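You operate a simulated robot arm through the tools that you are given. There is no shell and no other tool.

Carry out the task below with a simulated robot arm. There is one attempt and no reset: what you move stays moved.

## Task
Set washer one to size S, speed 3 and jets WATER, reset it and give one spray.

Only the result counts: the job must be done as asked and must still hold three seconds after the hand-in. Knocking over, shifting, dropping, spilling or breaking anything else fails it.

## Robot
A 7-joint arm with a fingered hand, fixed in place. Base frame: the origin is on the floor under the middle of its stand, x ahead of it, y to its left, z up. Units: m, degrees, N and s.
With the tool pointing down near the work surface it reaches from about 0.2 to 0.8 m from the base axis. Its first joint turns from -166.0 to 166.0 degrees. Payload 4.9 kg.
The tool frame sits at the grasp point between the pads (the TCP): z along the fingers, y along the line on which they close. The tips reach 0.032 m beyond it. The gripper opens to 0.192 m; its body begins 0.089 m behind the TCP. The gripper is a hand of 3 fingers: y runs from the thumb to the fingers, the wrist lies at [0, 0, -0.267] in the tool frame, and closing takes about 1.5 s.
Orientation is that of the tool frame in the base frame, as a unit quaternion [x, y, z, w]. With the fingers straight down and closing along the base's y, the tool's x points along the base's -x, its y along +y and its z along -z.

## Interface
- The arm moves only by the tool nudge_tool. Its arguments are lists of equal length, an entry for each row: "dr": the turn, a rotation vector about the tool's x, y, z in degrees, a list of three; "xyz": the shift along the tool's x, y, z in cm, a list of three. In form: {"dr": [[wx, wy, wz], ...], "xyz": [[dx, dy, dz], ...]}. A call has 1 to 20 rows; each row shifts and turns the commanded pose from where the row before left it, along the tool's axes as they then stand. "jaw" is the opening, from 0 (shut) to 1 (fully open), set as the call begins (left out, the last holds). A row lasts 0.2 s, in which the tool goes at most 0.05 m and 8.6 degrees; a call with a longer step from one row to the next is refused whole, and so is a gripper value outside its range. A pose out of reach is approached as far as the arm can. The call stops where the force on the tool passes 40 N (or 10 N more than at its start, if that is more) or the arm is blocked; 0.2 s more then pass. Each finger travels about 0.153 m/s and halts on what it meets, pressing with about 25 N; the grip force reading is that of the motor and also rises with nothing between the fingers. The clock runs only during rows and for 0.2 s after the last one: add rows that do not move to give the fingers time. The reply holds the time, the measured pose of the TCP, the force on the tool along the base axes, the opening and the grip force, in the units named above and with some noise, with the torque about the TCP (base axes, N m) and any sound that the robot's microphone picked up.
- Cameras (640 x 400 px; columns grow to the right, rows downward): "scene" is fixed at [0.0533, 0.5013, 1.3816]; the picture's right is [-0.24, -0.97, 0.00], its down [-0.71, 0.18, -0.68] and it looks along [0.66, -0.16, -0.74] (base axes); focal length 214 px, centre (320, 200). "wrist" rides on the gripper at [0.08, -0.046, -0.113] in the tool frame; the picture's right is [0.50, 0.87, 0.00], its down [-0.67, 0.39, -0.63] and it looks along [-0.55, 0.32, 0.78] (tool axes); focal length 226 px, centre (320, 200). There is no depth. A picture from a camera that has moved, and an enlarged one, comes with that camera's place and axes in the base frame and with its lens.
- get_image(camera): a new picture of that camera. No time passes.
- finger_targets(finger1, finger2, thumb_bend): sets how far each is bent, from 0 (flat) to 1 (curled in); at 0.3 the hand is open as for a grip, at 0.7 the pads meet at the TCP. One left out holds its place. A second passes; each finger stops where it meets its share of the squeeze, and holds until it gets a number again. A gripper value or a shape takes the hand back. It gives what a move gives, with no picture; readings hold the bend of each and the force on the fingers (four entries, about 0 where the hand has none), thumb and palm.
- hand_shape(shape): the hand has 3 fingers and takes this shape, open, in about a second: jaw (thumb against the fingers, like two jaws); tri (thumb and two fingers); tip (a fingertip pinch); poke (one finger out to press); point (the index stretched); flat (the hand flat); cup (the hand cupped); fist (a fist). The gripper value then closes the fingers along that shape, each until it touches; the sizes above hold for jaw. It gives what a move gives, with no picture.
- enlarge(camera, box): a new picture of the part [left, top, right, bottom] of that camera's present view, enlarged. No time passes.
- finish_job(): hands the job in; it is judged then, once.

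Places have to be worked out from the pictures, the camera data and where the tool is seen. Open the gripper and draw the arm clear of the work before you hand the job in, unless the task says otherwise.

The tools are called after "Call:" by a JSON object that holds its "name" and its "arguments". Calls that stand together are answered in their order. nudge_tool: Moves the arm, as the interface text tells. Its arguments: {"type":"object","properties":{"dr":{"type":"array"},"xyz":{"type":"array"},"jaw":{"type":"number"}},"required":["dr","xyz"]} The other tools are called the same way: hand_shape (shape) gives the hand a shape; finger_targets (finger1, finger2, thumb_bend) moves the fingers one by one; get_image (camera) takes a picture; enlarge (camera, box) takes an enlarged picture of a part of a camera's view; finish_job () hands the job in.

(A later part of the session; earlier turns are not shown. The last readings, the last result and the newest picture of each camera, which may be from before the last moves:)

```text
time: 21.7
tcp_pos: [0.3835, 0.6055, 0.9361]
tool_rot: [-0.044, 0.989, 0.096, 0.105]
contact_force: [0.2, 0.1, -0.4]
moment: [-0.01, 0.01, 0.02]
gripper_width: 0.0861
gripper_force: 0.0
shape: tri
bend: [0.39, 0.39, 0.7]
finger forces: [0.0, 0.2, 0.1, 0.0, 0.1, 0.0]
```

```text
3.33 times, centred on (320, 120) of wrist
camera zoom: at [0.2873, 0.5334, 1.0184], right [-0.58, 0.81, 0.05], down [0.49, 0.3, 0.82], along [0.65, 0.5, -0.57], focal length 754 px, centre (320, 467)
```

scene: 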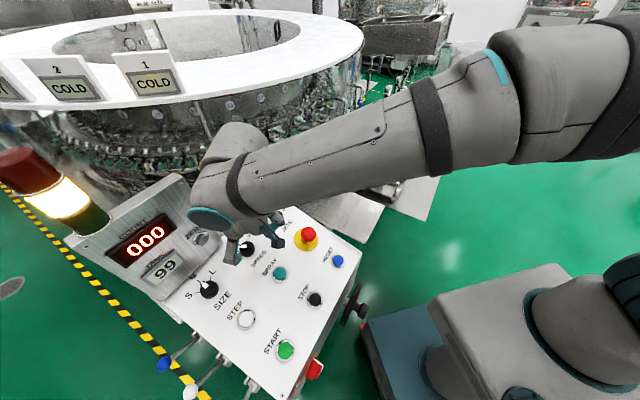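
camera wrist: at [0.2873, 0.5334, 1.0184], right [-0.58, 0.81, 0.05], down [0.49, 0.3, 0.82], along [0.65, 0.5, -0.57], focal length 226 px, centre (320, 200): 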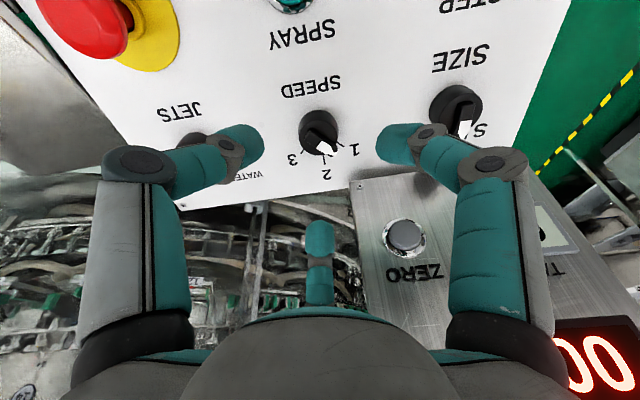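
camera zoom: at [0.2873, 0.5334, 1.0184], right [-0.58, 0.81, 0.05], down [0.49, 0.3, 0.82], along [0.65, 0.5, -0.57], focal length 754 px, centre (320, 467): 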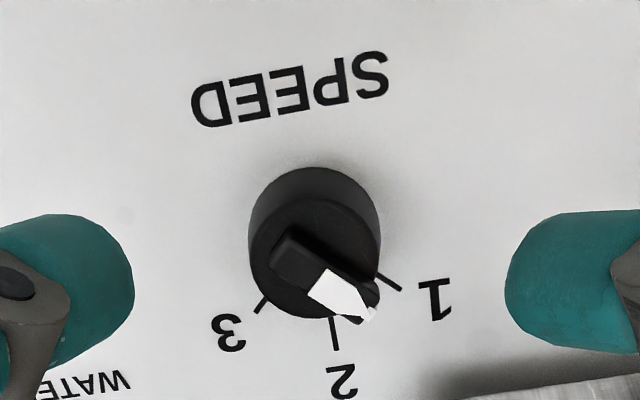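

SPEED has about 46° between stops, so 1 to 3 is about 92° clockwise in two bites. I'll roll +40° for a second view to triangulate the knob centre exactly.

Call:
{"name": "nudge_tool", "arguments": {"dr": [[0, 0, 8], [0, 0, 8], [0, 0, 8], [0, 0, 8], [0, 0, 8], [0, 0, 0]], "xyz": [[0, 0, 0], [0, 0, 0], [0, 0, 0], [0, 0, 0], [0, 0, 0], [0, 0, 0]]}}

Call:
{"name": "enlarge", "arguments": {"camera": "wrist", "box": [240, 60, 400, 180]}}

Call:
{"name": "get_image", "arguments": {"camera": "wrist"}}

```text
time: 23.1
tcp_pos: [0.3822, 0.6051, 0.9358]
tool_rot: [0.299, 0.944, 0.125, 0.065]
contact_force: [1.0, -0.2, 0.0]
moment: [0.01, -0.02, 0.02]
gripper_width: 0.0863
gripper_force: 0.1
shape: tri
bend: [0.39, 0.39, 0.7]
finger forces: [0.0, 0.0, 0.0, 0.0, 0.0, 0.0]
```

```text
3.33 times, centred on (320, 120) of wrist
camera zoom: at [0.2696, 0.5935, 1.0271], right [0.07, 0.97, 0.21], down [0.63, -0.21, 0.75], along [0.77, 0.09, -0.63], focal length 754 px, centre (320, 467)
```

zoom: 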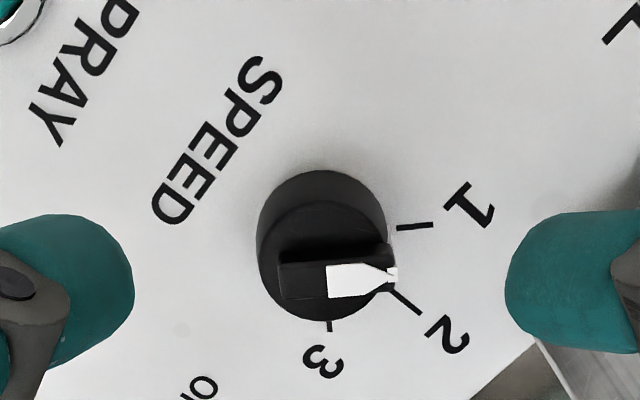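

```text
taken
camera wrist: at [0.2696, 0.5935, 1.0271], right [0.07, 0.97, 0.21], down [0.63, -0.21, 0.75], along [0.77, 0.09, -0.63], focal length 226 px, centre (320, 200)
```

wrist: 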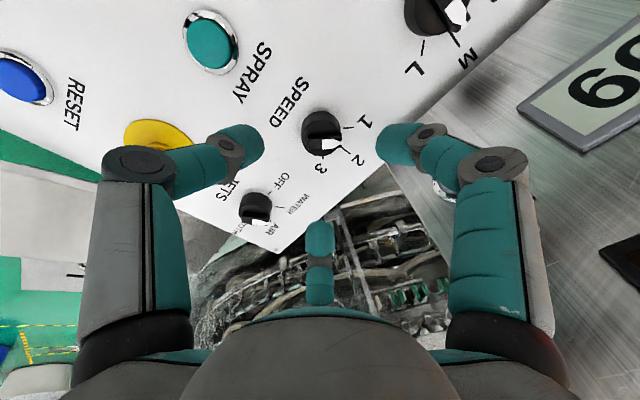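

SPEED's axis is 3.7 mm beyond the tool axis. I'll roll back, shift by that amount and descend 8.4 cm around the knob.

Call:
{"name": "nudge_tool", "arguments": {"dr": [[0, 0, -8], [0, 0, -8], [0, 0, -8], [0, 0, -8], [0, 0, -8], [0, 0, 0], [0, 0, 0], [0, 0, 0], [0, 0, 0]], "xyz": [[0, 0, 0], [0, 0, 0], [0, 0, 0], [0, 0, 0], [0, 0, 0], [-0.37, 0, 0], [0, 0, 3], [0, 0, 3], [0, 0, 1.4]], "jaw": 0.42}}

Call:
{"name": "enlarge", "arguments": {"camera": "wrist", "box": [220, 100, 420, 230]}}

Call:
{"name": "enlarge", "arguments": {"camera": "scene", "box": [190, 180, 300, 270]}}

```text
time: 25.1
tcp_pos: [0.4023, 0.6193, 0.8661]
tool_rot: [-0.044, 0.989, 0.096, 0.105]
contact_force: [0.9, -0.5, 0.0]
moment: [-0.02, 0.02, -0.01]
gripper_width: 0.0812
gripper_force: 0.1
shape: tri
bend: [0.4, 0.4, 0.7]
finger forces: [0.0, 0.1, 0.1, 0.0, 0.0, 0.1]
```

```text
3.08 times, centred on (320, 165) of wrist
camera zoom: at [0.3057, 0.5484, 0.9479], right [-0.58, 0.81, 0.05], down [0.49, 0.3, 0.82], along [0.65, 0.5, -0.57], focal length 696 px, centre (320, 308)
```

zoom: 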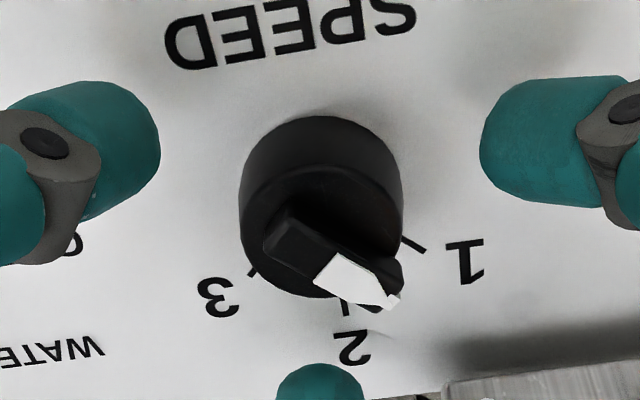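

```text
4.44 times, centred on (245, 225) of scene
camera zoom: at [0.0533, 0.5013, 1.3816], right [-0.24, -0.97, 0.0], down [-0.71, 0.18, -0.68], along [0.66, -0.16, -0.74], focal length 953 px, centre (653, 89)
```

zoom: 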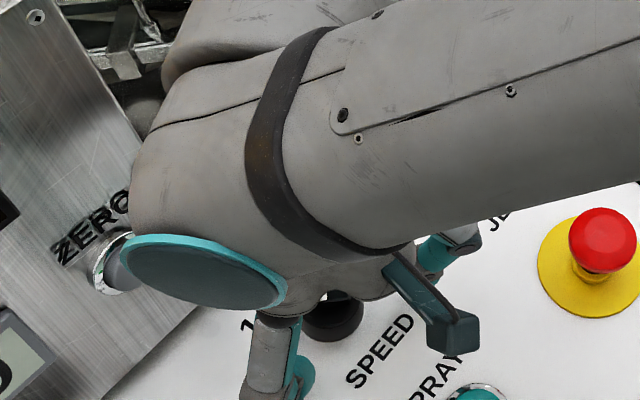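

Centring is good, and the panel is about 51 mm ahead of the TCP. I'll go down 8 mm more, grip SPEED and twist 46° clockwise.

Call:
{"name": "nudge_tool", "arguments": {"dr": [[0, 0, 0], [0, 0, 0]], "xyz": [[0, 0, 0.8], [0, 0, 0]]}}

Call:
{"name": "nudge_tool", "arguments": {"dr": [[0, 0, 0], [0, 0, 0], [0, 0, 0], [0, 0, 0], [0, 0, 0]], "xyz": [[0, 0, 0], [0, 0, 0], [0, 0, 0], [0, 0, 0], [0, 0, 0]], "jaw": 0.1}}

Call:
{"name": "enlarge", "arguments": {"camera": "wrist", "box": [220, 100, 420, 230]}}

```text
time: 25.7
tcp_pos: [0.4035, 0.6222, 0.8583]
tool_rot: [-0.043, 0.989, 0.095, 0.105]
contact_force: [1.0, -0.2, -0.3]
moment: [0.01, 0.02, 0.02]
gripper_width: 0.0809
gripper_force: 0.1
shape: tri
bend: [0.4, 0.4, 0.7]
finger forces: [0.1, 0.1, 0.1, 0.0, 0.0, 0.0]
```

```text
time: 26.9
tcp_pos: [0.4027, 0.6225, 0.8585]
tool_rot: [-0.043, 0.989, 0.095, 0.104]
contact_force: [2.1, 1.4, -3.5]
moment: [-0.02, -0.06, 0.0]
gripper_width: 0.0337
gripper_force: 25.5
shape: tri
bend: [0.77, 0.77, 0.7]
finger forces: [21.4, 22.1, 0.1, 0.0, 21.5, 0.1]
```

```text
3.08 times, centred on (320, 165) of wrist
camera zoom: at [0.3067, 0.5501, 0.9406], right [-0.58, 0.81, 0.05], down [0.49, 0.3, 0.82], along [0.65, 0.5, -0.57], focal length 696 px, centre (320, 308)
```

zoom: 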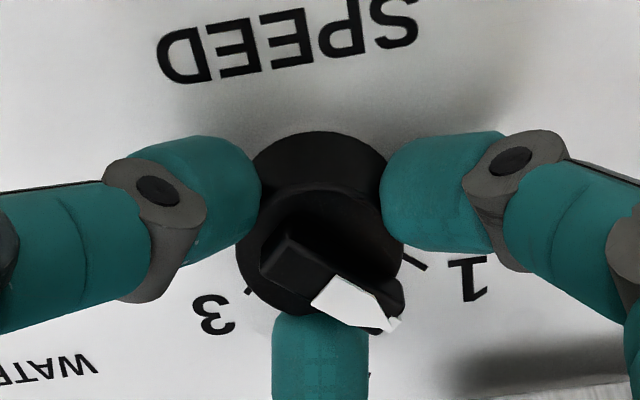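

The grip is even. I'll twist 46° clockwise, then release.

Call:
{"name": "nudge_tool", "arguments": {"dr": [[0, 0, 7.7], [0, 0, 7.7], [0, 0, 7.7], [0, 0, 7.7], [0, 0, 7.7], [0, 0, 7.7], [0, 0, 0]], "xyz": [[0, 0, 0], [0, 0, 0], [0, 0, 0], [0, 0, 0], [0, 0, 0], [0, 0, 0], [0, 0, 0]]}}

Call:
{"name": "nudge_tool", "arguments": {"dr": [[0, 0, 0], [0, 0, 0], [0, 0, 0], [0, 0, 0], [0, 0, 0]], "xyz": [[0, 0, 0], [0, 0, 0], [0, 0, 0], [0, 0, 0], [0, 0, 0]], "jaw": 0.42}}

Call:
{"name": "enlarge", "arguments": {"camera": "wrist", "box": [220, 100, 420, 230]}}

Call:
{"name": "get_image", "arguments": {"camera": "wrist"}}

```text
time: 28.5
tcp_pos: [0.4022, 0.6224, 0.8573]
tool_rot: [0.349, 0.926, 0.128, 0.058]
contact_force: [1.7, -2.1, 1.0]
moment: [-0.14, -0.06, 0.0]
gripper_width: 0.0337
gripper_force: 24.8
shape: tri
bend: [0.77, 0.77, 0.7]
finger forces: [21.4, 23.3, 0.1, 0.0, 23.3, 0.0]
```

```text
time: 29.7
tcp_pos: [0.4015, 0.6227, 0.8573]
tool_rot: [0.348, 0.927, 0.129, 0.058]
contact_force: [0.8, 0.1, 1.3]
moment: [-0.04, 0.03, 0.0]
gripper_width: 0.0803
gripper_force: 0.0
shape: tri
bend: [0.41, 0.41, 0.7]
finger forces: [0.0, 0.0, 0.0, 0.1, 0.0, 0.2]
```

```text
3.08 times, centred on (320, 165) of wrist
camera zoom: at [0.2907, 0.62, 0.9515], right [0.17, 0.96, 0.23], down [0.62, -0.29, 0.73], along [0.76, 0.02, -0.65], focal length 696 px, centre (320, 308)
```

zoom: 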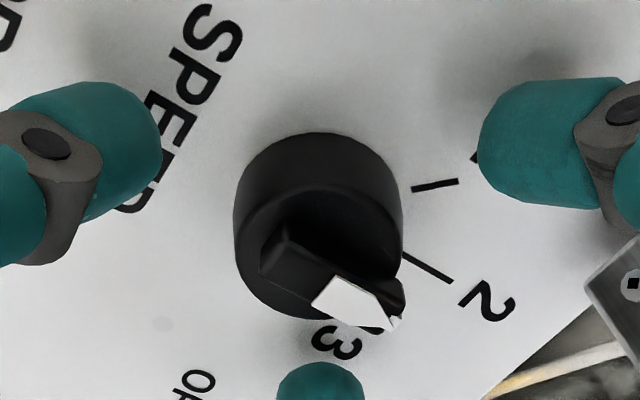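

```text
taken
camera wrist: at [0.2907, 0.62, 0.9515], right [0.17, 0.96, 0.23], down [0.62, -0.29, 0.73], along [0.76, 0.02, -0.65], focal length 226 px, centre (320, 200)
```

wrist: 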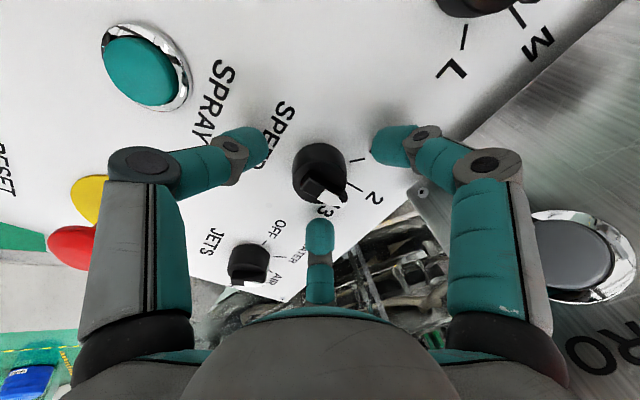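

SPEED is now at 2. I'll roll the open fingers back 46°, regrip and twist another 46°.

Call:
{"name": "nudge_tool", "arguments": {"dr": [[0, 0, -7.7], [0, 0, -7.7], [0, 0, -7.7], [0, 0, -7.7], [0, 0, -7.7], [0, 0, -7.7], [0, 0, 0]], "xyz": [[0, 0, 0], [0, 0, 0], [0, 0, 0], [0, 0, 0], [0, 0, 0], [0, 0, 0], [0, 0, 0]]}}

Call:
{"name": "nudge_tool", "arguments": {"dr": [[0, 0, 0], [0, 0, 0], [0, 0, 0], [0, 0, 0], [0, 0, 0]], "xyz": [[0, 0, 0], [0, 0, 0], [0, 0, 0], [0, 0, 0], [0, 0, 0]], "jaw": 0.1}}

Call:
{"name": "enlarge", "arguments": {"camera": "wrist", "box": [220, 100, 420, 230]}}

```text
time: 31.3
tcp_pos: [0.402, 0.6224, 0.8588]
tool_rot: [-0.044, 0.989, 0.096, 0.104]
contact_force: [0.8, 0.3, -0.1]
moment: [0.0, -0.01, 0.03]
gripper_width: 0.0801
gripper_force: 0.0
shape: tri
bend: [0.41, 0.41, 0.7]
finger forces: [0.0, 0.1, 0.0, 0.1, 0.0, 0.0]
```

```text
time: 32.5
tcp_pos: [0.4025, 0.6214, 0.856]
tool_rot: [-0.043, 0.989, 0.095, 0.104]
contact_force: [1.6, 1.6, -7.0]
moment: [-0.13, 0.17, 0.02]
gripper_width: 0.0338
gripper_force: 25.1
shape: tri
bend: [0.77, 0.77, 0.7]
finger forces: [21.9, 22.5, 0.0, 0.0, 22.3, 0.1]
```

```text
3.08 times, centred on (320, 165) of wrist
camera zoom: at [0.306, 0.55, 0.9397], right [-0.58, 0.81, 0.05], down [0.49, 0.3, 0.82], along [0.65, 0.5, -0.57], focal length 696 px, centre (320, 308)
```

zoom: 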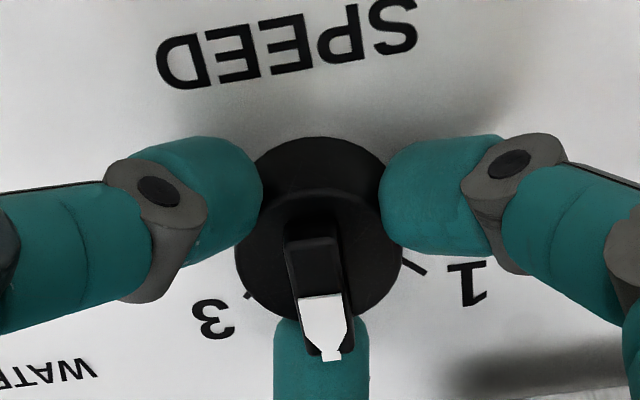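

The regrip is good, with the pointer at 2. I'll twist the second 46°, release and check.

Call:
{"name": "nudge_tool", "arguments": {"dr": [[0, 0, 7.7], [0, 0, 7.7], [0, 0, 7.7], [0, 0, 7.7], [0, 0, 7.7], [0, 0, 7.7], [0, 0, 0]], "xyz": [[0, 0, 0], [0, 0, 0], [0, 0, 0], [0, 0, 0], [0, 0, 0], [0, 0, 0], [0, 0, 0]]}}

Call:
{"name": "nudge_tool", "arguments": {"dr": [[0, 0, 0], [0, 0, 0], [0, 0, 0], [0, 0, 0], [0, 0, 0]], "xyz": [[0, 0, 0], [0, 0, 0], [0, 0, 0], [0, 0, 0], [0, 0, 0]], "jaw": 0.42}}

Call:
{"name": "enlarge", "arguments": {"camera": "wrist", "box": [220, 100, 420, 230]}}

```text
time: 34.1
tcp_pos: [0.4031, 0.6228, 0.8575]
tool_rot: [0.348, 0.927, 0.129, 0.059]
contact_force: [2.1, 4.4, -10.4]
moment: [0.04, 0.19, 0.17]
gripper_width: 0.0337
gripper_force: 25.1
shape: tri
bend: [0.76, 0.77, 0.7]
finger forces: [24.1, 22.5, 0.1, 0.0, 22.3, 0.0]
```

```text
time: 35.3
tcp_pos: [0.4024, 0.6227, 0.8584]
tool_rot: [0.348, 0.927, 0.129, 0.059]
contact_force: [0.3, 0.1, -0.8]
moment: [-0.01, 0.02, 0.01]
gripper_width: 0.0802
gripper_force: 0.1
shape: tri
bend: [0.41, 0.41, 0.7]
finger forces: [0.1, 0.0, 0.0, 0.0, 0.0, 0.0]
```

```text
3.08 times, centred on (320, 165) of wrist
camera zoom: at [0.2904, 0.6199, 0.9518], right [0.17, 0.96, 0.23], down [0.62, -0.29, 0.73], along [0.76, 0.02, -0.65], focal length 696 px, centre (320, 308)
```

zoom: 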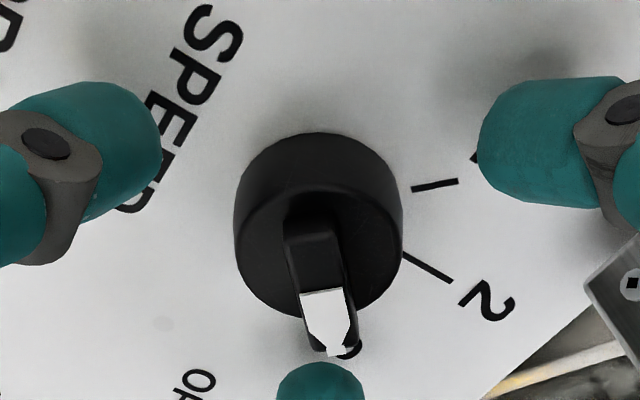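

SPEED now points at 3. By the even spacing, SIZE should be at about (0.315, 0.726, 0.818). This roll keeps the display box midway between two fingers, so I'll retreat 8 cm and slide over to hover above SIZE.

Call:
{"name": "nudge_tool", "arguments": {"dr": [[0, 0, 0], [0, 0, 0], [0, 0, 0], [0, 0, 0], [0, 0, 0], [0, 0, 0]], "xyz": [[0, 0, -4], [0, 0, -4], [4.49, 0.31, -0.03], [4.49, 0.31, -0.03], [4.49, 0.31, -0.03], [0, 0, 0]]}}

Call:
{"name": "get_image", "arguments": {"camera": "wrist"}}

Call:
{"name": "get_image", "arguments": {"camera": "scene"}}

Call:
{"name": "enlarge", "arguments": {"camera": "wrist", "box": [240, 60, 400, 180]}}

```text
time: 36.7
tcp_pos: [0.2906, 0.7016, 0.9366]
tool_rot: [0.349, 0.927, 0.128, 0.059]
contact_force: [0.6, -0.2, 0.1]
moment: [-0.01, 0.0, 0.0]
gripper_width: 0.0805
gripper_force: 0.0
shape: tri
bend: [0.41, 0.41, 0.7]
finger forces: [0.1, 0.1, 0.1, 0.1, 0.1, 0.1]
```

```text
taken
camera wrist: at [0.1789, 0.6991, 1.0306], right [0.17, 0.96, 0.23], down [0.62, -0.29, 0.73], along [0.76, 0.02, -0.65], focal length 226 px, centre (320, 200)
```

wrist: 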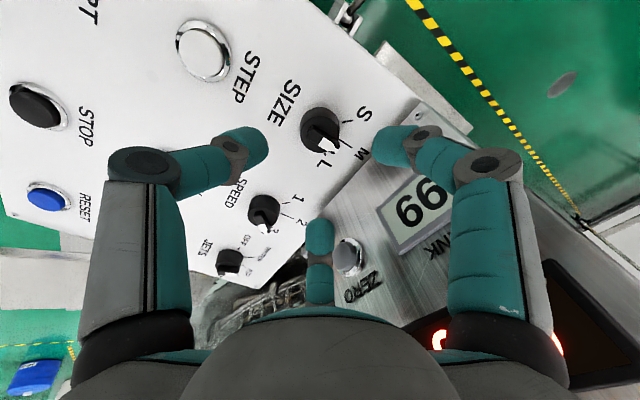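

```text
taken
```

scene: 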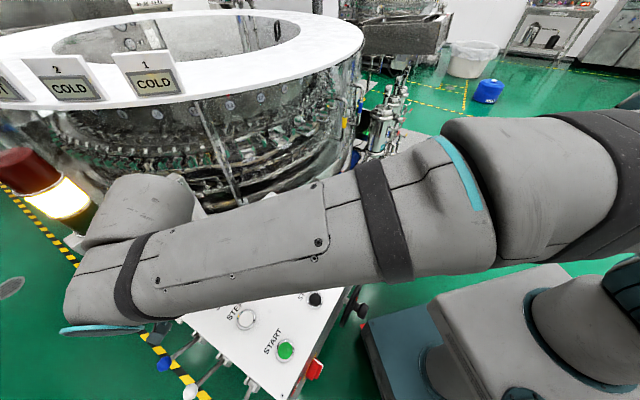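

```text
3.33 times, centred on (320, 120) of wrist
camera zoom: at [0.1789, 0.6991, 1.0306], right [0.17, 0.96, 0.23], down [0.62, -0.29, 0.73], along [0.76, 0.02, -0.65], focal length 754 px, centre (320, 467)
```

zoom: 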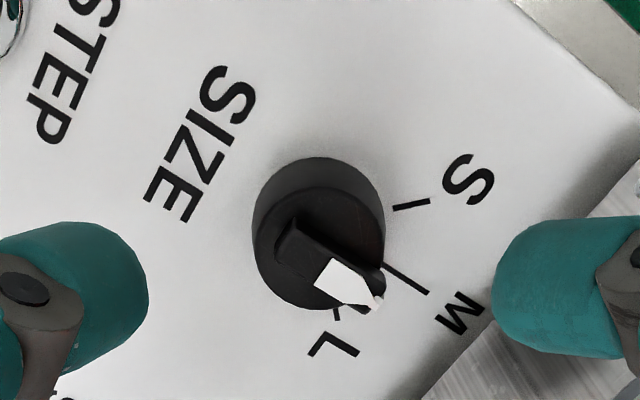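

The SIZE knob is centred on the axis (under 1 mm lateral, panel about 12.5 cm ahead), and the box wall is about 6 cm beyond it. I'll roll +26° as a start for a 45° counter-clockwise twist and verify the centring from that angle.

Call:
{"name": "nudge_tool", "arguments": {"dr": [[0, 0, 6.5], [0, 0, 6.5], [0, 0, 6.5], [0, 0, 6.5], [0, 0, 0]], "xyz": [[0, 0, 0], [0, 0, 0], [0, 0, 0], [0, 0, 0], [0, 0, 0]], "jaw": 0.32}}

Call:
{"name": "get_image", "arguments": {"camera": "wrist"}}

Call:
{"name": "enlarge", "arguments": {"camera": "wrist", "box": [240, 60, 400, 180]}}

Call:
{"name": "enlarge", "arguments": {"camera": "scene", "box": [0, 130, 240, 280]}}

```text
time: 37.9
tcp_pos: [0.29, 0.7015, 0.9357]
tool_rot: [0.548, 0.824, 0.139, 0.028]
contact_force: [0.4, -0.9, 0.3]
moment: [0.0, 0.0, -0.03]
gripper_width: 0.0619
gripper_force: 0.0
shape: tri
bend: [0.46, 0.46, 0.7]
finger forces: [0.1, 0.0, 0.1, 0.0, 0.0, 0.0]
```

```text
taken
camera wrist: at [0.1952, 0.7362, 1.0406], right [0.58, 0.77, 0.28], down [0.49, -0.6, 0.64], along [0.65, -0.23, -0.72], focal length 226 px, centre (320, 200)
```

wrist: 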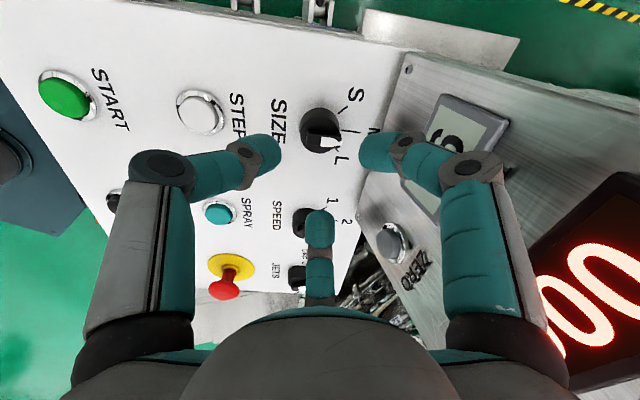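

```text
3.33 times, centred on (320, 120) of wrist
camera zoom: at [0.1952, 0.7362, 1.0406], right [0.58, 0.77, 0.28], down [0.49, -0.6, 0.64], along [0.65, -0.23, -0.72], focal length 754 px, centre (320, 467)
```

zoom: 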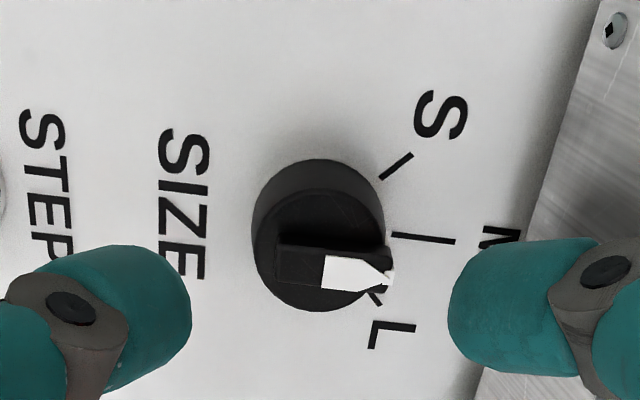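

```text
2.67 times, centred on (120, 205) of scene
camera zoom: at [0.0533, 0.5013, 1.3816], right [-0.24, -0.97, 0.0], down [-0.71, 0.18, -0.68], along [0.66, -0.16, -0.74], focal length 572 px, centre (853, 187)
```

zoom: 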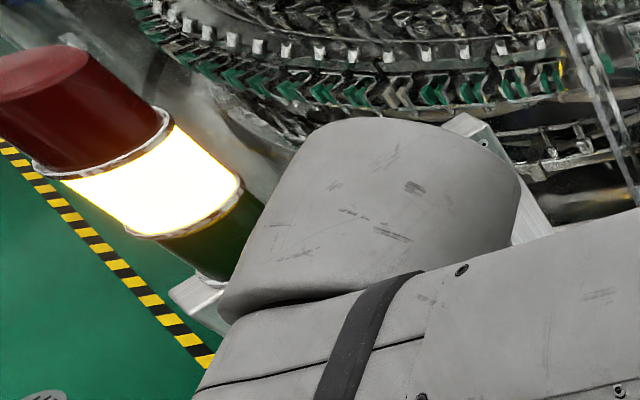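

Both views agree the axis is within 1 mm, and the wrist housing clears the stack light by an estimated 4–5 cm. I'll descend halfway and check the clearances.

Call:
{"name": "nudge_tool", "arguments": {"dr": [[0, 0, 0], [0, 0, 0], [0, 0, 0]], "xyz": [[0, 0, 2.5], [0, 0, 2.5], [0, 0, 0]]}}

Call:
{"name": "get_image", "arguments": {"camera": "wrist"}}

Call:
{"name": "enlarge", "arguments": {"camera": "scene", "box": [0, 130, 240, 280]}}

```text
time: 38.7
tcp_pos: [0.3005, 0.7119, 0.8883]
tool_rot: [0.548, 0.824, 0.139, 0.029]
contact_force: [-0.4, -0.4, 0.5]
moment: [0.02, -0.02, 0.0]
gripper_width: 0.062
gripper_force: 0.1
shape: tri
bend: [0.46, 0.46, 0.7]
finger forces: [0.0, 0.0, 0.0, 0.0, 0.0, 0.1]
```

```text
taken
camera wrist: at [0.2042, 0.7453, 0.9928], right [0.58, 0.77, 0.28], down [0.49, -0.6, 0.64], along [0.65, -0.23, -0.72], focal length 226 px, centre (320, 200)
```

wrist: 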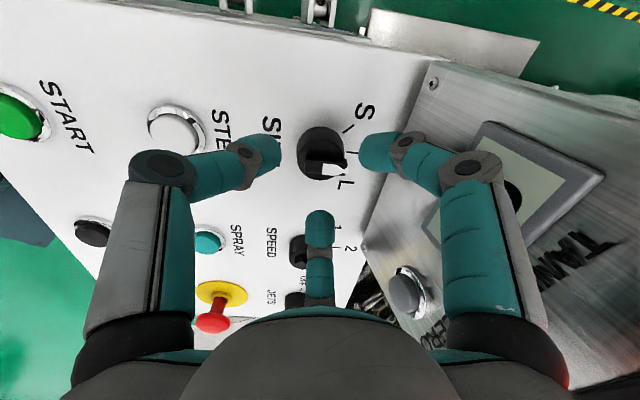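

```text
2.67 times, centred on (120, 205) of scene
camera zoom: at [0.0533, 0.5013, 1.3816], right [-0.24, -0.97, 0.0], down [-0.71, 0.18, -0.68], along [0.66, -0.16, -0.74], focal length 572 px, centre (853, 187)
```

zoom: 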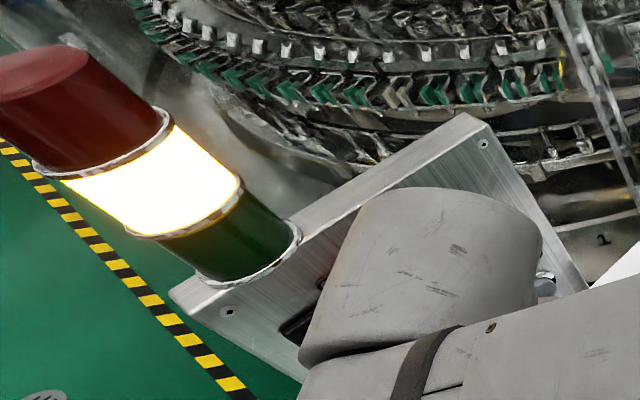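

The wrist and fingers are clear of the box and light. I'll go down the remaining 3.1 cm.

Call:
{"name": "nudge_tool", "arguments": {"dr": [[0, 0, 0], [0, 0, 0], [0, 0, 0]], "xyz": [[0, 0, 1.6], [0, 0, 1.5], [0, 0, 0]]}}

Call:
{"name": "get_image", "arguments": {"camera": "wrist"}}

Call:
{"name": "enlarge", "arguments": {"camera": "wrist", "box": [220, 100, 420, 230]}}

```text
time: 39.5
tcp_pos: [0.3091, 0.7172, 0.8584]
tool_rot: [0.548, 0.824, 0.139, 0.028]
contact_force: [-0.2, -0.6, 0.0]
moment: [0.0, -0.01, 0.01]
gripper_width: 0.0616
gripper_force: 0.0
shape: tri
bend: [0.46, 0.46, 0.7]
finger forces: [0.0, 0.1, 0.1, 0.0, 0.1, 0.0]
```

```text
taken
camera wrist: at [0.2125, 0.7514, 0.9628], right [0.58, 0.77, 0.28], down [0.49, -0.6, 0.64], along [0.65, -0.23, -0.72], focal length 226 px, centre (320, 200)
```

wrist: 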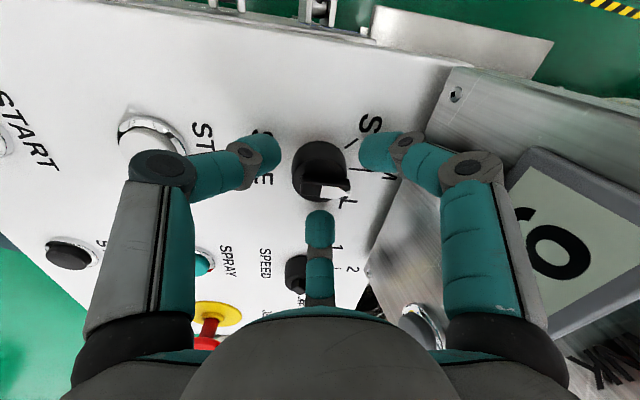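

```text
3.08 times, centred on (320, 165) of wrist
camera zoom: at [0.2125, 0.7514, 0.9628], right [0.58, 0.77, 0.28], down [0.49, -0.6, 0.64], along [0.65, -0.23, -0.72], focal length 696 px, centre (320, 308)
```

zoom: 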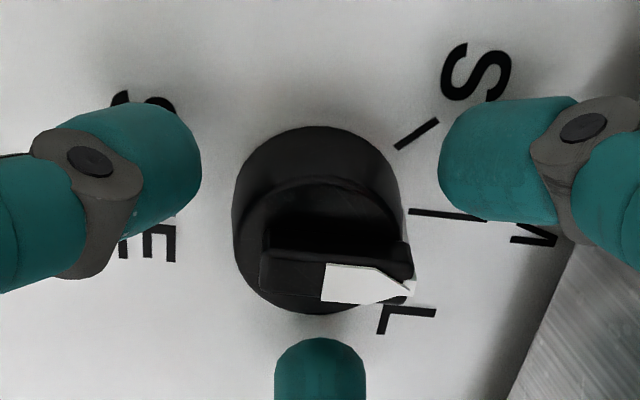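

The fingers are well placed around SIZE with no contact. Closing the grip.

Call:
{"name": "nudge_tool", "arguments": {"dr": [[0, 0, 0], [0, 0, 0], [0, 0, 0], [0, 0, 0]], "xyz": [[0, 0, 0], [0, 0, 0], [0, 0, 0], [0, 0, 0]], "jaw": 0.1}}

Call:
{"name": "enlarge", "arguments": {"camera": "wrist", "box": [220, 100, 420, 230]}}

```text
time: 40.5
tcp_pos: [0.308, 0.7178, 0.8589]
tool_rot: [0.548, 0.825, 0.138, 0.028]
contact_force: [-1.7, 0.8, -4.3]
moment: [0.03, 0.11, 0.02]
gripper_width: 0.0325
gripper_force: 25.0
shape: tri
bend: [0.76, 0.76, 0.7]
finger forces: [21.8, 20.8, 0.0, 0.0, 23.5, 0.1]
```

```text
3.08 times, centred on (320, 165) of wrist
camera zoom: at [0.2122, 0.7513, 0.9623], right [0.58, 0.77, 0.28], down [0.49, -0.6, 0.64], along [0.65, -0.23, -0.72], focal length 696 px, centre (320, 308)
```

zoom: 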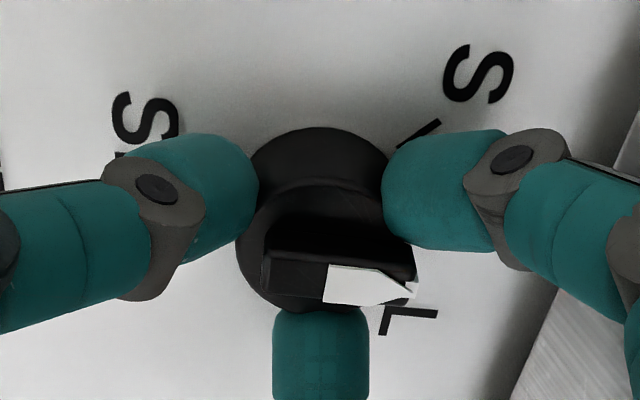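

The grip is good. I'll twist 45° counter-clockwise from M to S.

Call:
{"name": "nudge_tool", "arguments": {"dr": [[0, 0, -7.6], [0, 0, -7.6], [0, 0, -7.6], [0, 0, -7.6], [0, 0, -7.6], [0, 0, -7.6], [0, 0, 0]], "xyz": [[0, 0, 0], [0, 0, 0], [0, 0, 0], [0, 0, 0], [0, 0, 0], [0, 0, 0], [0, 0, 0]]}}

Call:
{"name": "get_image", "arguments": {"camera": "wrist"}}

```text
time: 42.1
tcp_pos: [0.307, 0.7183, 0.858]
tool_rot: [0.184, 0.973, 0.116, 0.08]
contact_force: [4.4, -5.1, 1.5]
moment: [-0.16, -0.03, -0.07]
gripper_width: 0.0324
gripper_force: 24.5
shape: tri
bend: [0.76, 0.76, 0.7]
finger forces: [21.4, 25.1, 0.0, 0.0, 26.8, 0.0]
```

```text
taken
camera wrist: at [0.1955, 0.685, 0.945], right [-0.16, 0.97, 0.17], down [0.62, -0.03, 0.78], along [0.76, 0.23, -0.6], focal length 226 px, centre (320, 200)
```

wrist: 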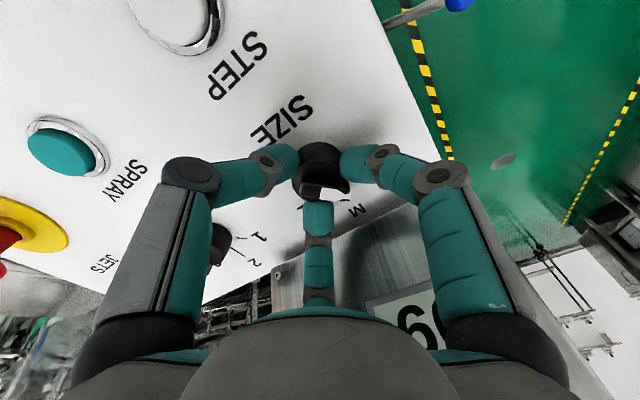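

SIZE turned with the hand. I'll open only a little (jaw 0.3), because one finger now faces the box, and check the pointer.

Call:
{"name": "nudge_tool", "arguments": {"dr": [[0, 0, 0], [0, 0, 0], [0, 0, 0], [0, 0, 0]], "xyz": [[0, 0, 0], [0, 0, 0], [0, 0, 0], [0, 0, 0]], "jaw": 0.3}}

Call:
{"name": "enlarge", "arguments": {"camera": "wrist", "box": [220, 100, 420, 230]}}

```text
time: 43.1
tcp_pos: [0.3071, 0.7187, 0.8576]
tool_rot: [0.185, 0.972, 0.118, 0.08]
contact_force: [0.4, 0.3, -0.1]
moment: [-0.02, 0.0, 0.01]
gripper_width: 0.0575
gripper_force: 0.1
shape: tri
bend: [0.79, 0.79, 0.7]
finger forces: [0.0, 0.0, 0.0, 0.0, 0.0, 0.0]
```

```text
3.08 times, centred on (320, 165) of wrist
camera zoom: at [0.1952, 0.6853, 0.9447], right [-0.16, 0.97, 0.17], down [0.62, -0.03, 0.78], along [0.76, 0.23, -0.6], focal length 696 px, centre (320, 308)
```

zoom: 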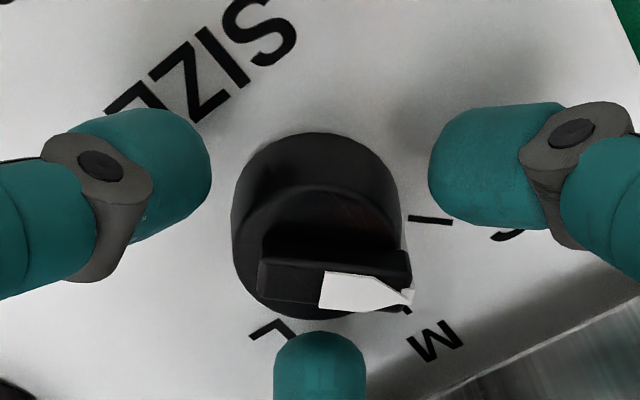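

The pointer sits squarely on S. I'll retreat 10 cm along the tool axis, then take overview pictures to confirm all three knobs.

Call:
{"name": "nudge_tool", "arguments": {"dr": [[0, 0, 0], [0, 0, 0], [0, 0, 0], [0, 0, 0], [0, 0, 0]], "xyz": [[0, 0, -2], [0, 0, -3], [0, 0, -4], [0, 0, -4], [0, 0, 0]]}}

Call:
{"name": "get_image", "arguments": {"camera": "wrist"}}

Call:
{"name": "get_image", "arguments": {"camera": "scene"}}

```text
time: 44.3
tcp_pos: [0.2838, 0.6927, 0.9841]
tool_rot: [0.185, 0.973, 0.117, 0.079]
contact_force: [-0.3, 0.0, -0.7]
moment: [-0.04, -0.03, 0.04]
gripper_width: 0.0574
gripper_force: 0.1
shape: tri
bend: [0.79, 0.79, 0.7]
finger forces: [0.0, 0.0, 0.0, 0.0, 0.1, 0.0]
```

```text
taken
camera wrist: at [0.1703, 0.6584, 1.072], right [-0.16, 0.97, 0.17], down [0.62, -0.03, 0.78], along [0.76, 0.23, -0.6], focal length 226 px, centre (320, 200)
```

wrist: 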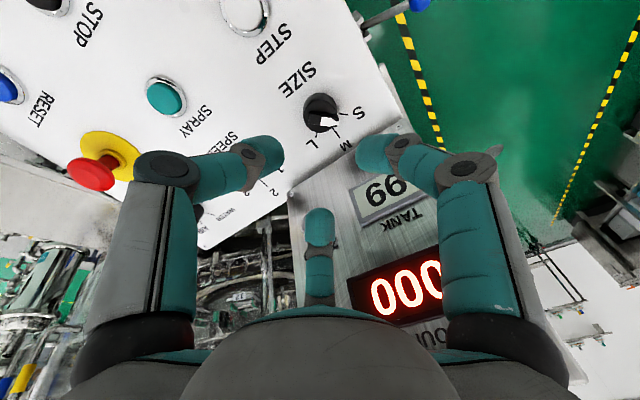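

```text
taken
```

scene: 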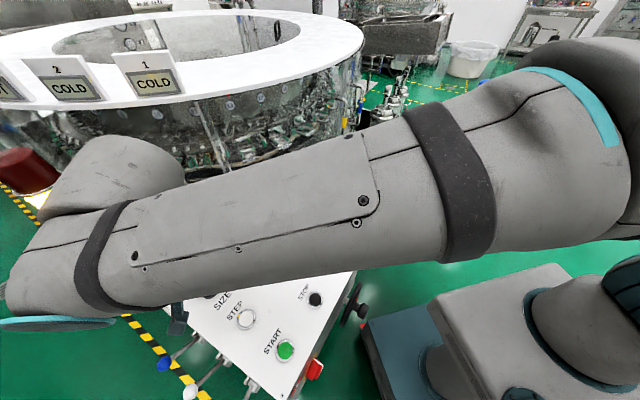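

SIZE reads S from here too. Now the buttons: I'll take the "poke" shape, where the thumb tip protrudes near the tool axis, and move to hover over RESET.

Call:
{"name": "hand_shape", "arguments": {"shape": "poke"}}

Call:
{"name": "nudge_tool", "arguments": {"dr": [[0, 0, 0], [0, 0, 0], [0, 0, 0], [0, 0, 0], [0, 0, 0], [0, 0, 0], [0, 0, 0], [0, 0, 0], [0, 0, 0]], "xyz": [[-1.94, -4.11, 0.61], [-1.94, -4.11, 0.61], [-1.94, -4.11, 0.61], [-1.94, -4.11, 0.61], [-1.94, -4.11, 0.61], [-1.94, -4.11, 0.61], [-1.94, -4.11, 0.61], [-1.94, -4.11, 0.61], [0, 0, 0]]}}

Call:
{"name": "get_image", "arguments": {"camera": "wrist"}}

Call:
{"name": "get_image", "arguments": {"camera": "scene"}}

```text
time: 45.2
tcp_pos: [0.2825, 0.6919, 0.9843]
tool_rot: [0.186, 0.972, 0.117, 0.08]
contact_force: [0.1, 0.0, -0.4]
moment: [-0.02, -0.02, 0.03]
gripper_width: 0.0
gripper_force: 0.1
shape: poke
bend: [1.0, 1.0, 0.91]
finger forces: [0.0, 0.0, 0.0, 0.0, 0.0, 0.0]
```

```text
time: 47.2
tcp_pos: [0.3193, 0.346, 0.8686]
tool_rot: [0.185, 0.972, 0.117, 0.079]
contact_force: [0.2, 0.3, -0.6]
moment: [0.0, 0.01, 0.0]
gripper_width: 0.0
gripper_force: 0.0
shape: poke
bend: [1.0, 1.0, 0.91]
finger forces: [0.0, 0.1, 0.1, 0.0, 0.0, 0.0]
```

```text
taken
camera wrist: at [0.2085, 0.3135, 0.9562], right [-0.16, 0.97, 0.17], down [0.62, -0.03, 0.78], along [0.76, 0.23, -0.6], focal length 226 px, centre (320, 200)
```

wrist: 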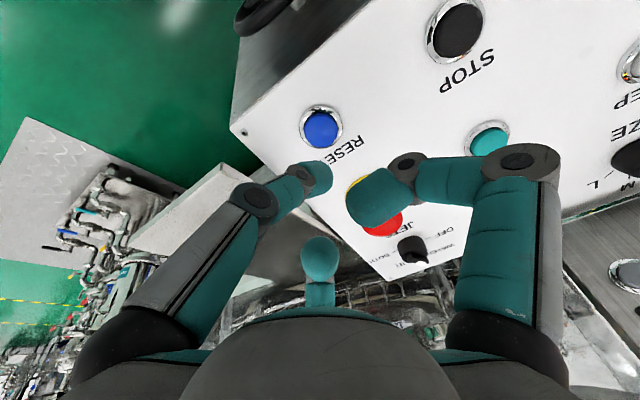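

```text
taken
```

scene: 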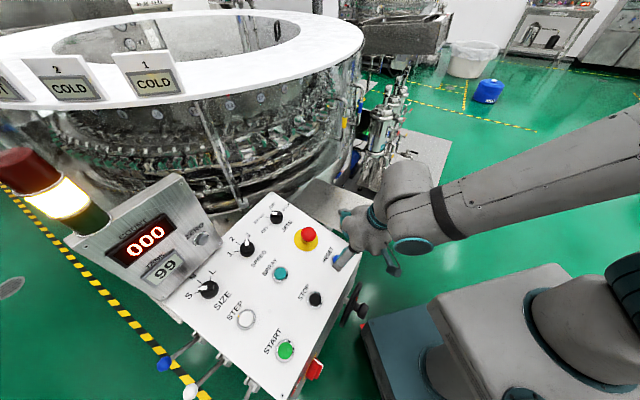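

RESET is nearly on the tool axis. I'll zoom in to verify the knobs from the scene camera and to locate the thumb tip and the RESET button precisely.

Call:
{"name": "enlarge", "arguments": {"camera": "scene", "box": [180, 195, 300, 305]}}

Call:
{"name": "enlarge", "arguments": {"camera": "wrist", "box": [240, 90, 400, 210]}}

Call:
{"name": "enlarge", "arguments": {"camera": "scene", "box": [300, 190, 420, 300]}}

```text
3.64 times, centred on (240, 250) of scene
camera zoom: at [0.0533, 0.5013, 1.3816], right [-0.24, -0.97, 0.0], down [-0.71, 0.18, -0.68], along [0.66, -0.16, -0.74], focal length 780 px, centre (611, 18)
```

zoom: 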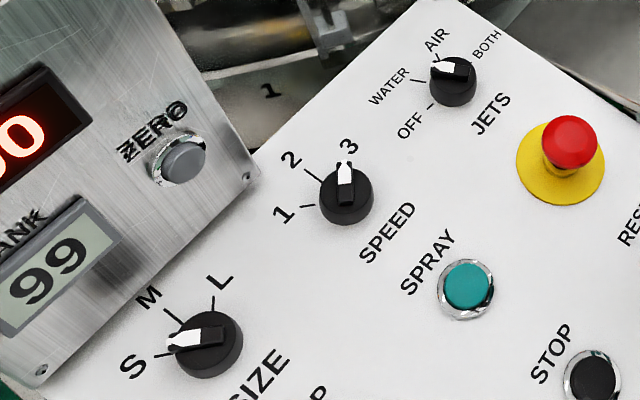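

```text
3.33 times, centred on (320, 150) of wrist
camera zoom: at [0.2085, 0.3135, 0.9562], right [-0.16, 0.97, 0.17], down [0.62, -0.03, 0.78], along [0.76, 0.23, -0.6], focal length 754 px, centre (320, 367)
```

zoom: 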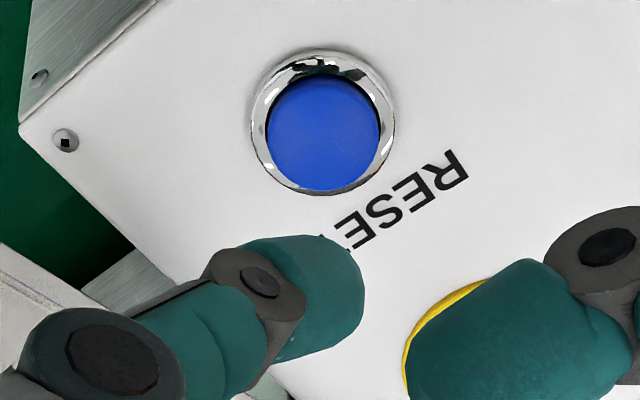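

```text
3.64 times, centred on (360, 245) of scene
camera zoom: at [0.0533, 0.5013, 1.3816], right [-0.24, -0.97, 0.0], down [-0.71, 0.18, -0.68], along [0.66, -0.16, -0.74], focal length 780 px, centre (174, 36)
```

zoom: 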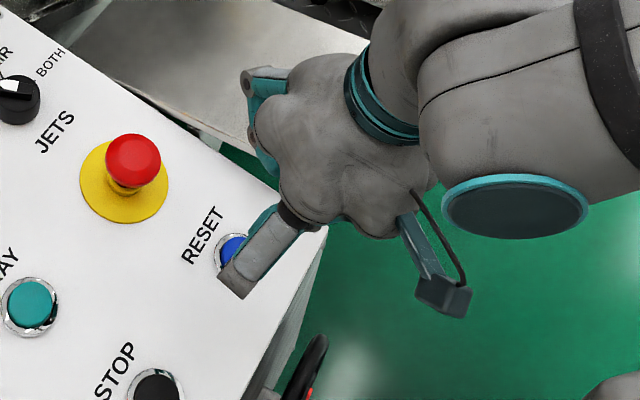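

SIZE is on S and SPEED is on 3. I'll zoom in on JETS to make sure it's fully at WATER.

Call:
{"name": "enlarge", "arguments": {"camera": "scene", "box": [255, 200, 303, 230]}}

Call:
{"name": "enlarge", "arguments": {"camera": "scene", "box": [180, 265, 240, 305]}}

Call:
{"name": "enlarge", "arguments": {"camera": "scene", "box": [218, 225, 270, 262]}}

Call:
{"name": "enlarge", "arguments": {"camera": "wrist", "box": [380, 220, 480, 290]}}

```text
13.33 times, centred on (279, 215) of scene
camera zoom: at [0.0533, 0.5013, 1.3816], right [-0.24, -0.97, 0.0], down [-0.71, 0.18, -0.68], along [0.66, -0.16, -0.74], focal length 2860 px, centre (867, 0)
```

zoom: 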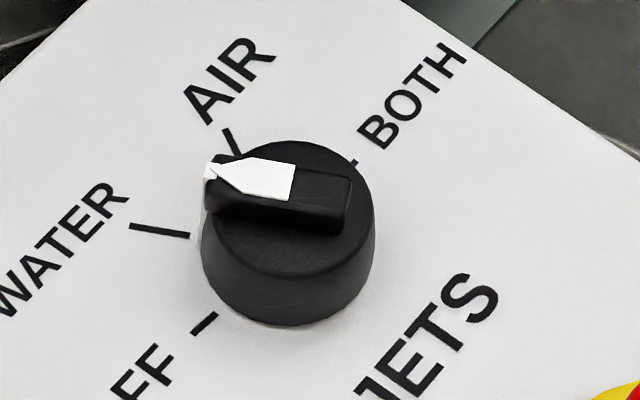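

```text
10.00 times, centred on (210, 285) of scene
camera zoom: at [0.0533, 0.5013, 1.3816], right [-0.24, -0.97, 0.0], down [-0.71, 0.18, -0.68], along [0.66, -0.16, -0.74], focal length 2145 px, centre (1420, -650)
```

zoom: 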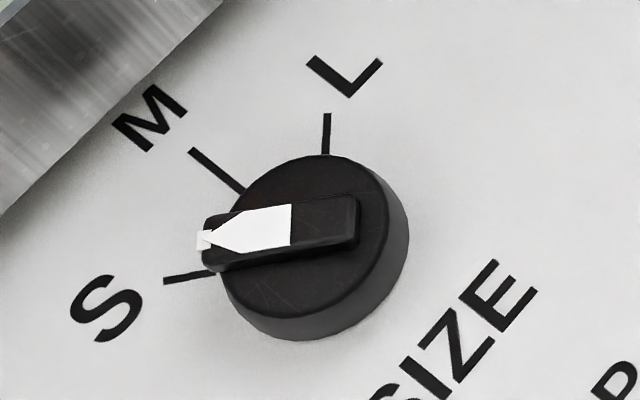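

```text
10.81 times, centred on (244, 244) of scene
camera zoom: at [0.0533, 0.5013, 1.3816], right [-0.24, -0.97, 0.0], down [-0.71, 0.18, -0.68], along [0.66, -0.16, -0.74], focal length 2319 px, centre (1142, -270)
```

zoom: 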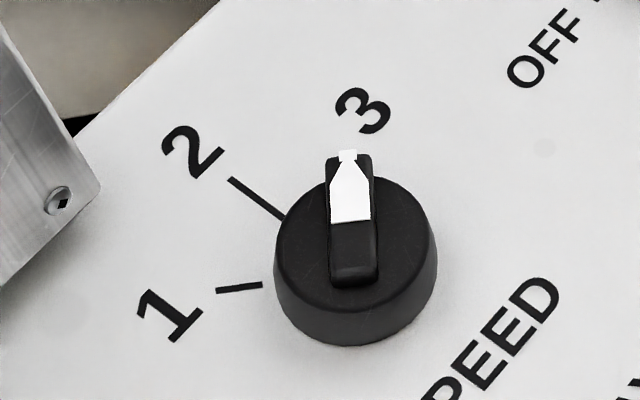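

```text
5.71 times, centred on (430, 255) of wrist
camera zoom: at [0.2085, 0.3135, 0.9562], right [-0.16, 0.97, 0.17], down [0.62, -0.03, 0.78], along [0.76, 0.23, -0.6], focal length 1292 px, centre (-309, -114)
```

zoom: 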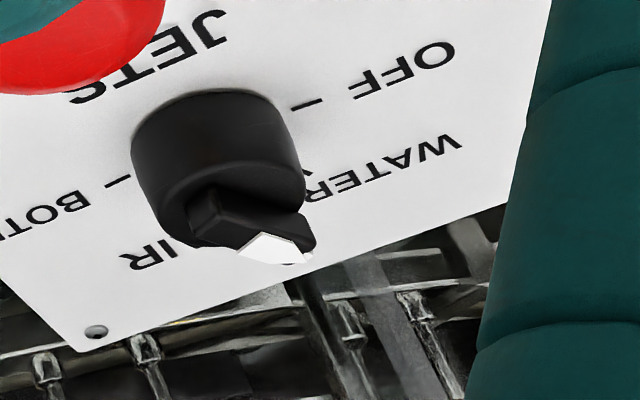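

All three knobs align with S, 3 and WATER. RESET is on-axis with its cap about 12 cm ahead, and the thumb tip is about 4 cm beyond the TCP. I'll roll 20° to keep the curled fingers away from the E-stop and descend 6 cm.

Call:
{"name": "nudge_tool", "arguments": {"dr": [[0, 0, 6.7], [0, 0, 6.7], [0, 0, 6.7], [0, 0, 0], [0, 0, 0], [0, 0, 0]], "xyz": [[0, 0, 0], [0, 0, 0], [0, 0, 0], [0, 0, 3], [0, 0, 3], [0, 0, 0]]}}

Call:
{"name": "get_image", "arguments": {"camera": "wrist"}}

Call:
{"name": "enlarge", "arguments": {"camera": "scene", "box": [300, 190, 420, 300]}}

```text
time: 48.6
tcp_pos: [0.333, 0.3579, 0.8118]
tool_rot: [0.352, 0.925, 0.129, 0.058]
contact_force: [0.9, 0.2, 0.6]
moment: [0.0, -0.02, 0.0]
gripper_width: 0.0004
gripper_force: 0.0
shape: poke
bend: [1.0, 1.0, 0.91]
finger forces: [0.1, 0.0, 0.0, 0.1, 0.0, 0.0]
```

```text
taken
camera wrist: at [0.2215, 0.3569, 0.9053], right [0.18, 0.96, 0.23], down [0.62, -0.29, 0.73], along [0.76, 0.02, -0.65], focal length 226 px, centre (320, 200)
```

wrist: 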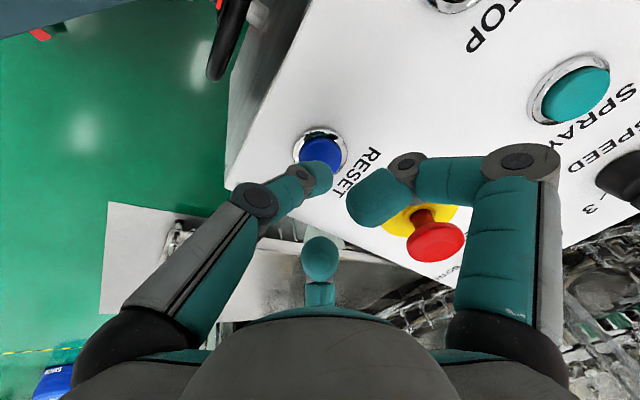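

```text
3.64 times, centred on (360, 245) of scene
camera zoom: at [0.0533, 0.5013, 1.3816], right [-0.24, -0.97, 0.0], down [-0.71, 0.18, -0.68], along [0.66, -0.16, -0.74], focal length 780 px, centre (174, 36)
```

zoom: 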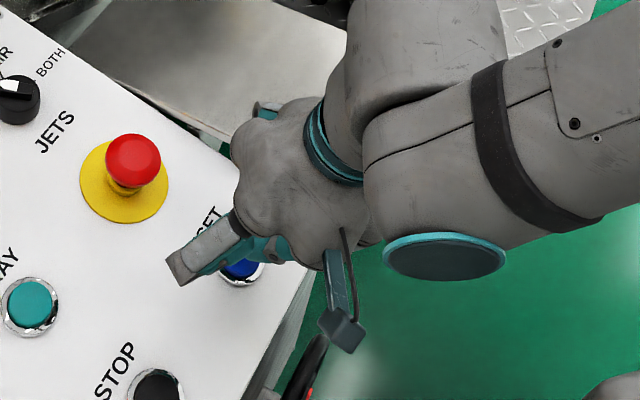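

The thumb tip is about 1.5 cm from the RESET cap. I'll check alignment in a zoom before pressing.

Call:
{"name": "enlarge", "arguments": {"camera": "wrist", "box": [260, 110, 380, 210]}}

```text
4.00 times, centred on (320, 160) of wrist
camera zoom: at [0.2215, 0.3569, 0.9053], right [0.18, 0.96, 0.23], down [0.62, -0.29, 0.73], along [0.76, 0.02, -0.65], focal length 904 px, centre (320, 360)
```

zoom: 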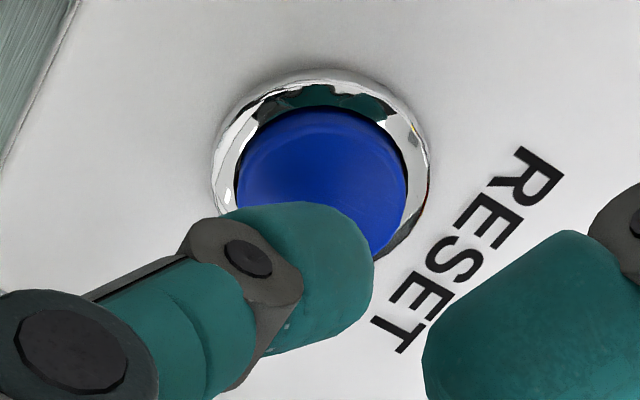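

The tip is centred over the cap. I'll press in small steps, watching force and sound.

Call:
{"name": "nudge_tool", "arguments": {"dr": [[0, 0, 0], [0, 0, 0], [0, 0, 0], [0, 0, 0]], "xyz": [[0, 0, 0.7], [0, 0, 0.4], [0, 0, 0.3], [0, 0, 0]]}}

Call:
{"name": "enlarge", "arguments": {"camera": "wrist", "box": [260, 110, 380, 210]}}

```text
time: 49.6
tcp_pos: [0.3355, 0.3613, 0.7976]
tool_rot: [0.351, 0.925, 0.13, 0.058]
contact_force: [-0.1, 0.1, 2.1]
moment: [0.02, -0.01, 0.01]
gripper_width: 0.0
gripper_force: 0.1
shape: poke
bend: [1.0, 1.0, 0.91]
finger forces: [0.0, 0.0, 0.1, 0.1, 1.9, 0.0]
heard: click
```

```text
4.00 times, centred on (320, 160) of wrist
camera zoom: at [0.2244, 0.3596, 0.8918], right [0.18, 0.96, 0.23], down [0.62, -0.29, 0.73], along [0.76, 0.02, -0.65], focal length 904 px, centre (320, 360)
```

zoom: 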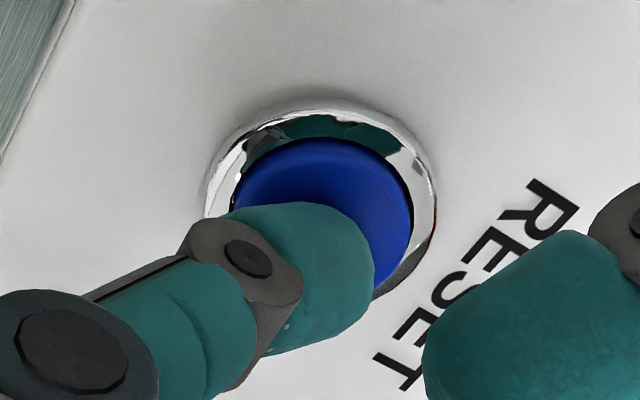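

A click was heard with about 2 N on the thumb. I'll look at the scene for any change in the light or display before releasing.

Call:
{"name": "enlarge", "arguments": {"camera": "scene", "box": [0, 130, 240, 310]}}

Call:
{"name": "get_image", "arguments": {"camera": "scene"}}

```text
2.22 times, centred on (120, 220) of scene
camera zoom: at [0.0533, 0.5013, 1.3816], right [-0.24, -0.97, 0.0], down [-0.71, 0.18, -0.68], along [0.66, -0.16, -0.74], focal length 477 px, centre (764, 156)
```

zoom: 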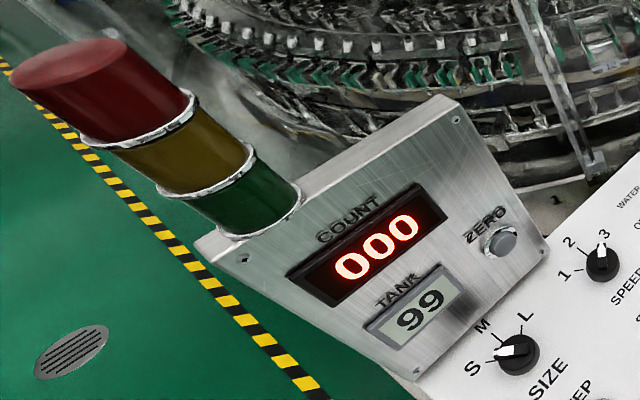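

```text
taken
```

scene: 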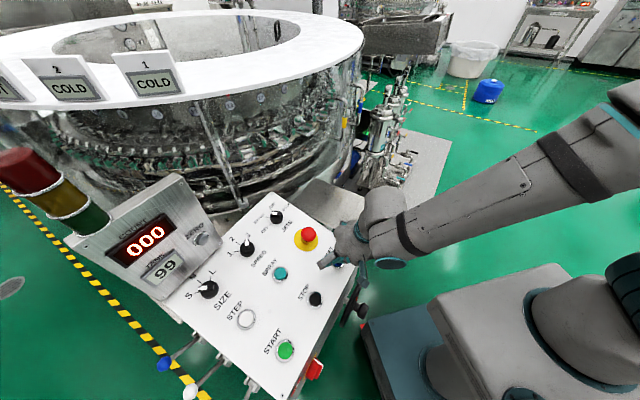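

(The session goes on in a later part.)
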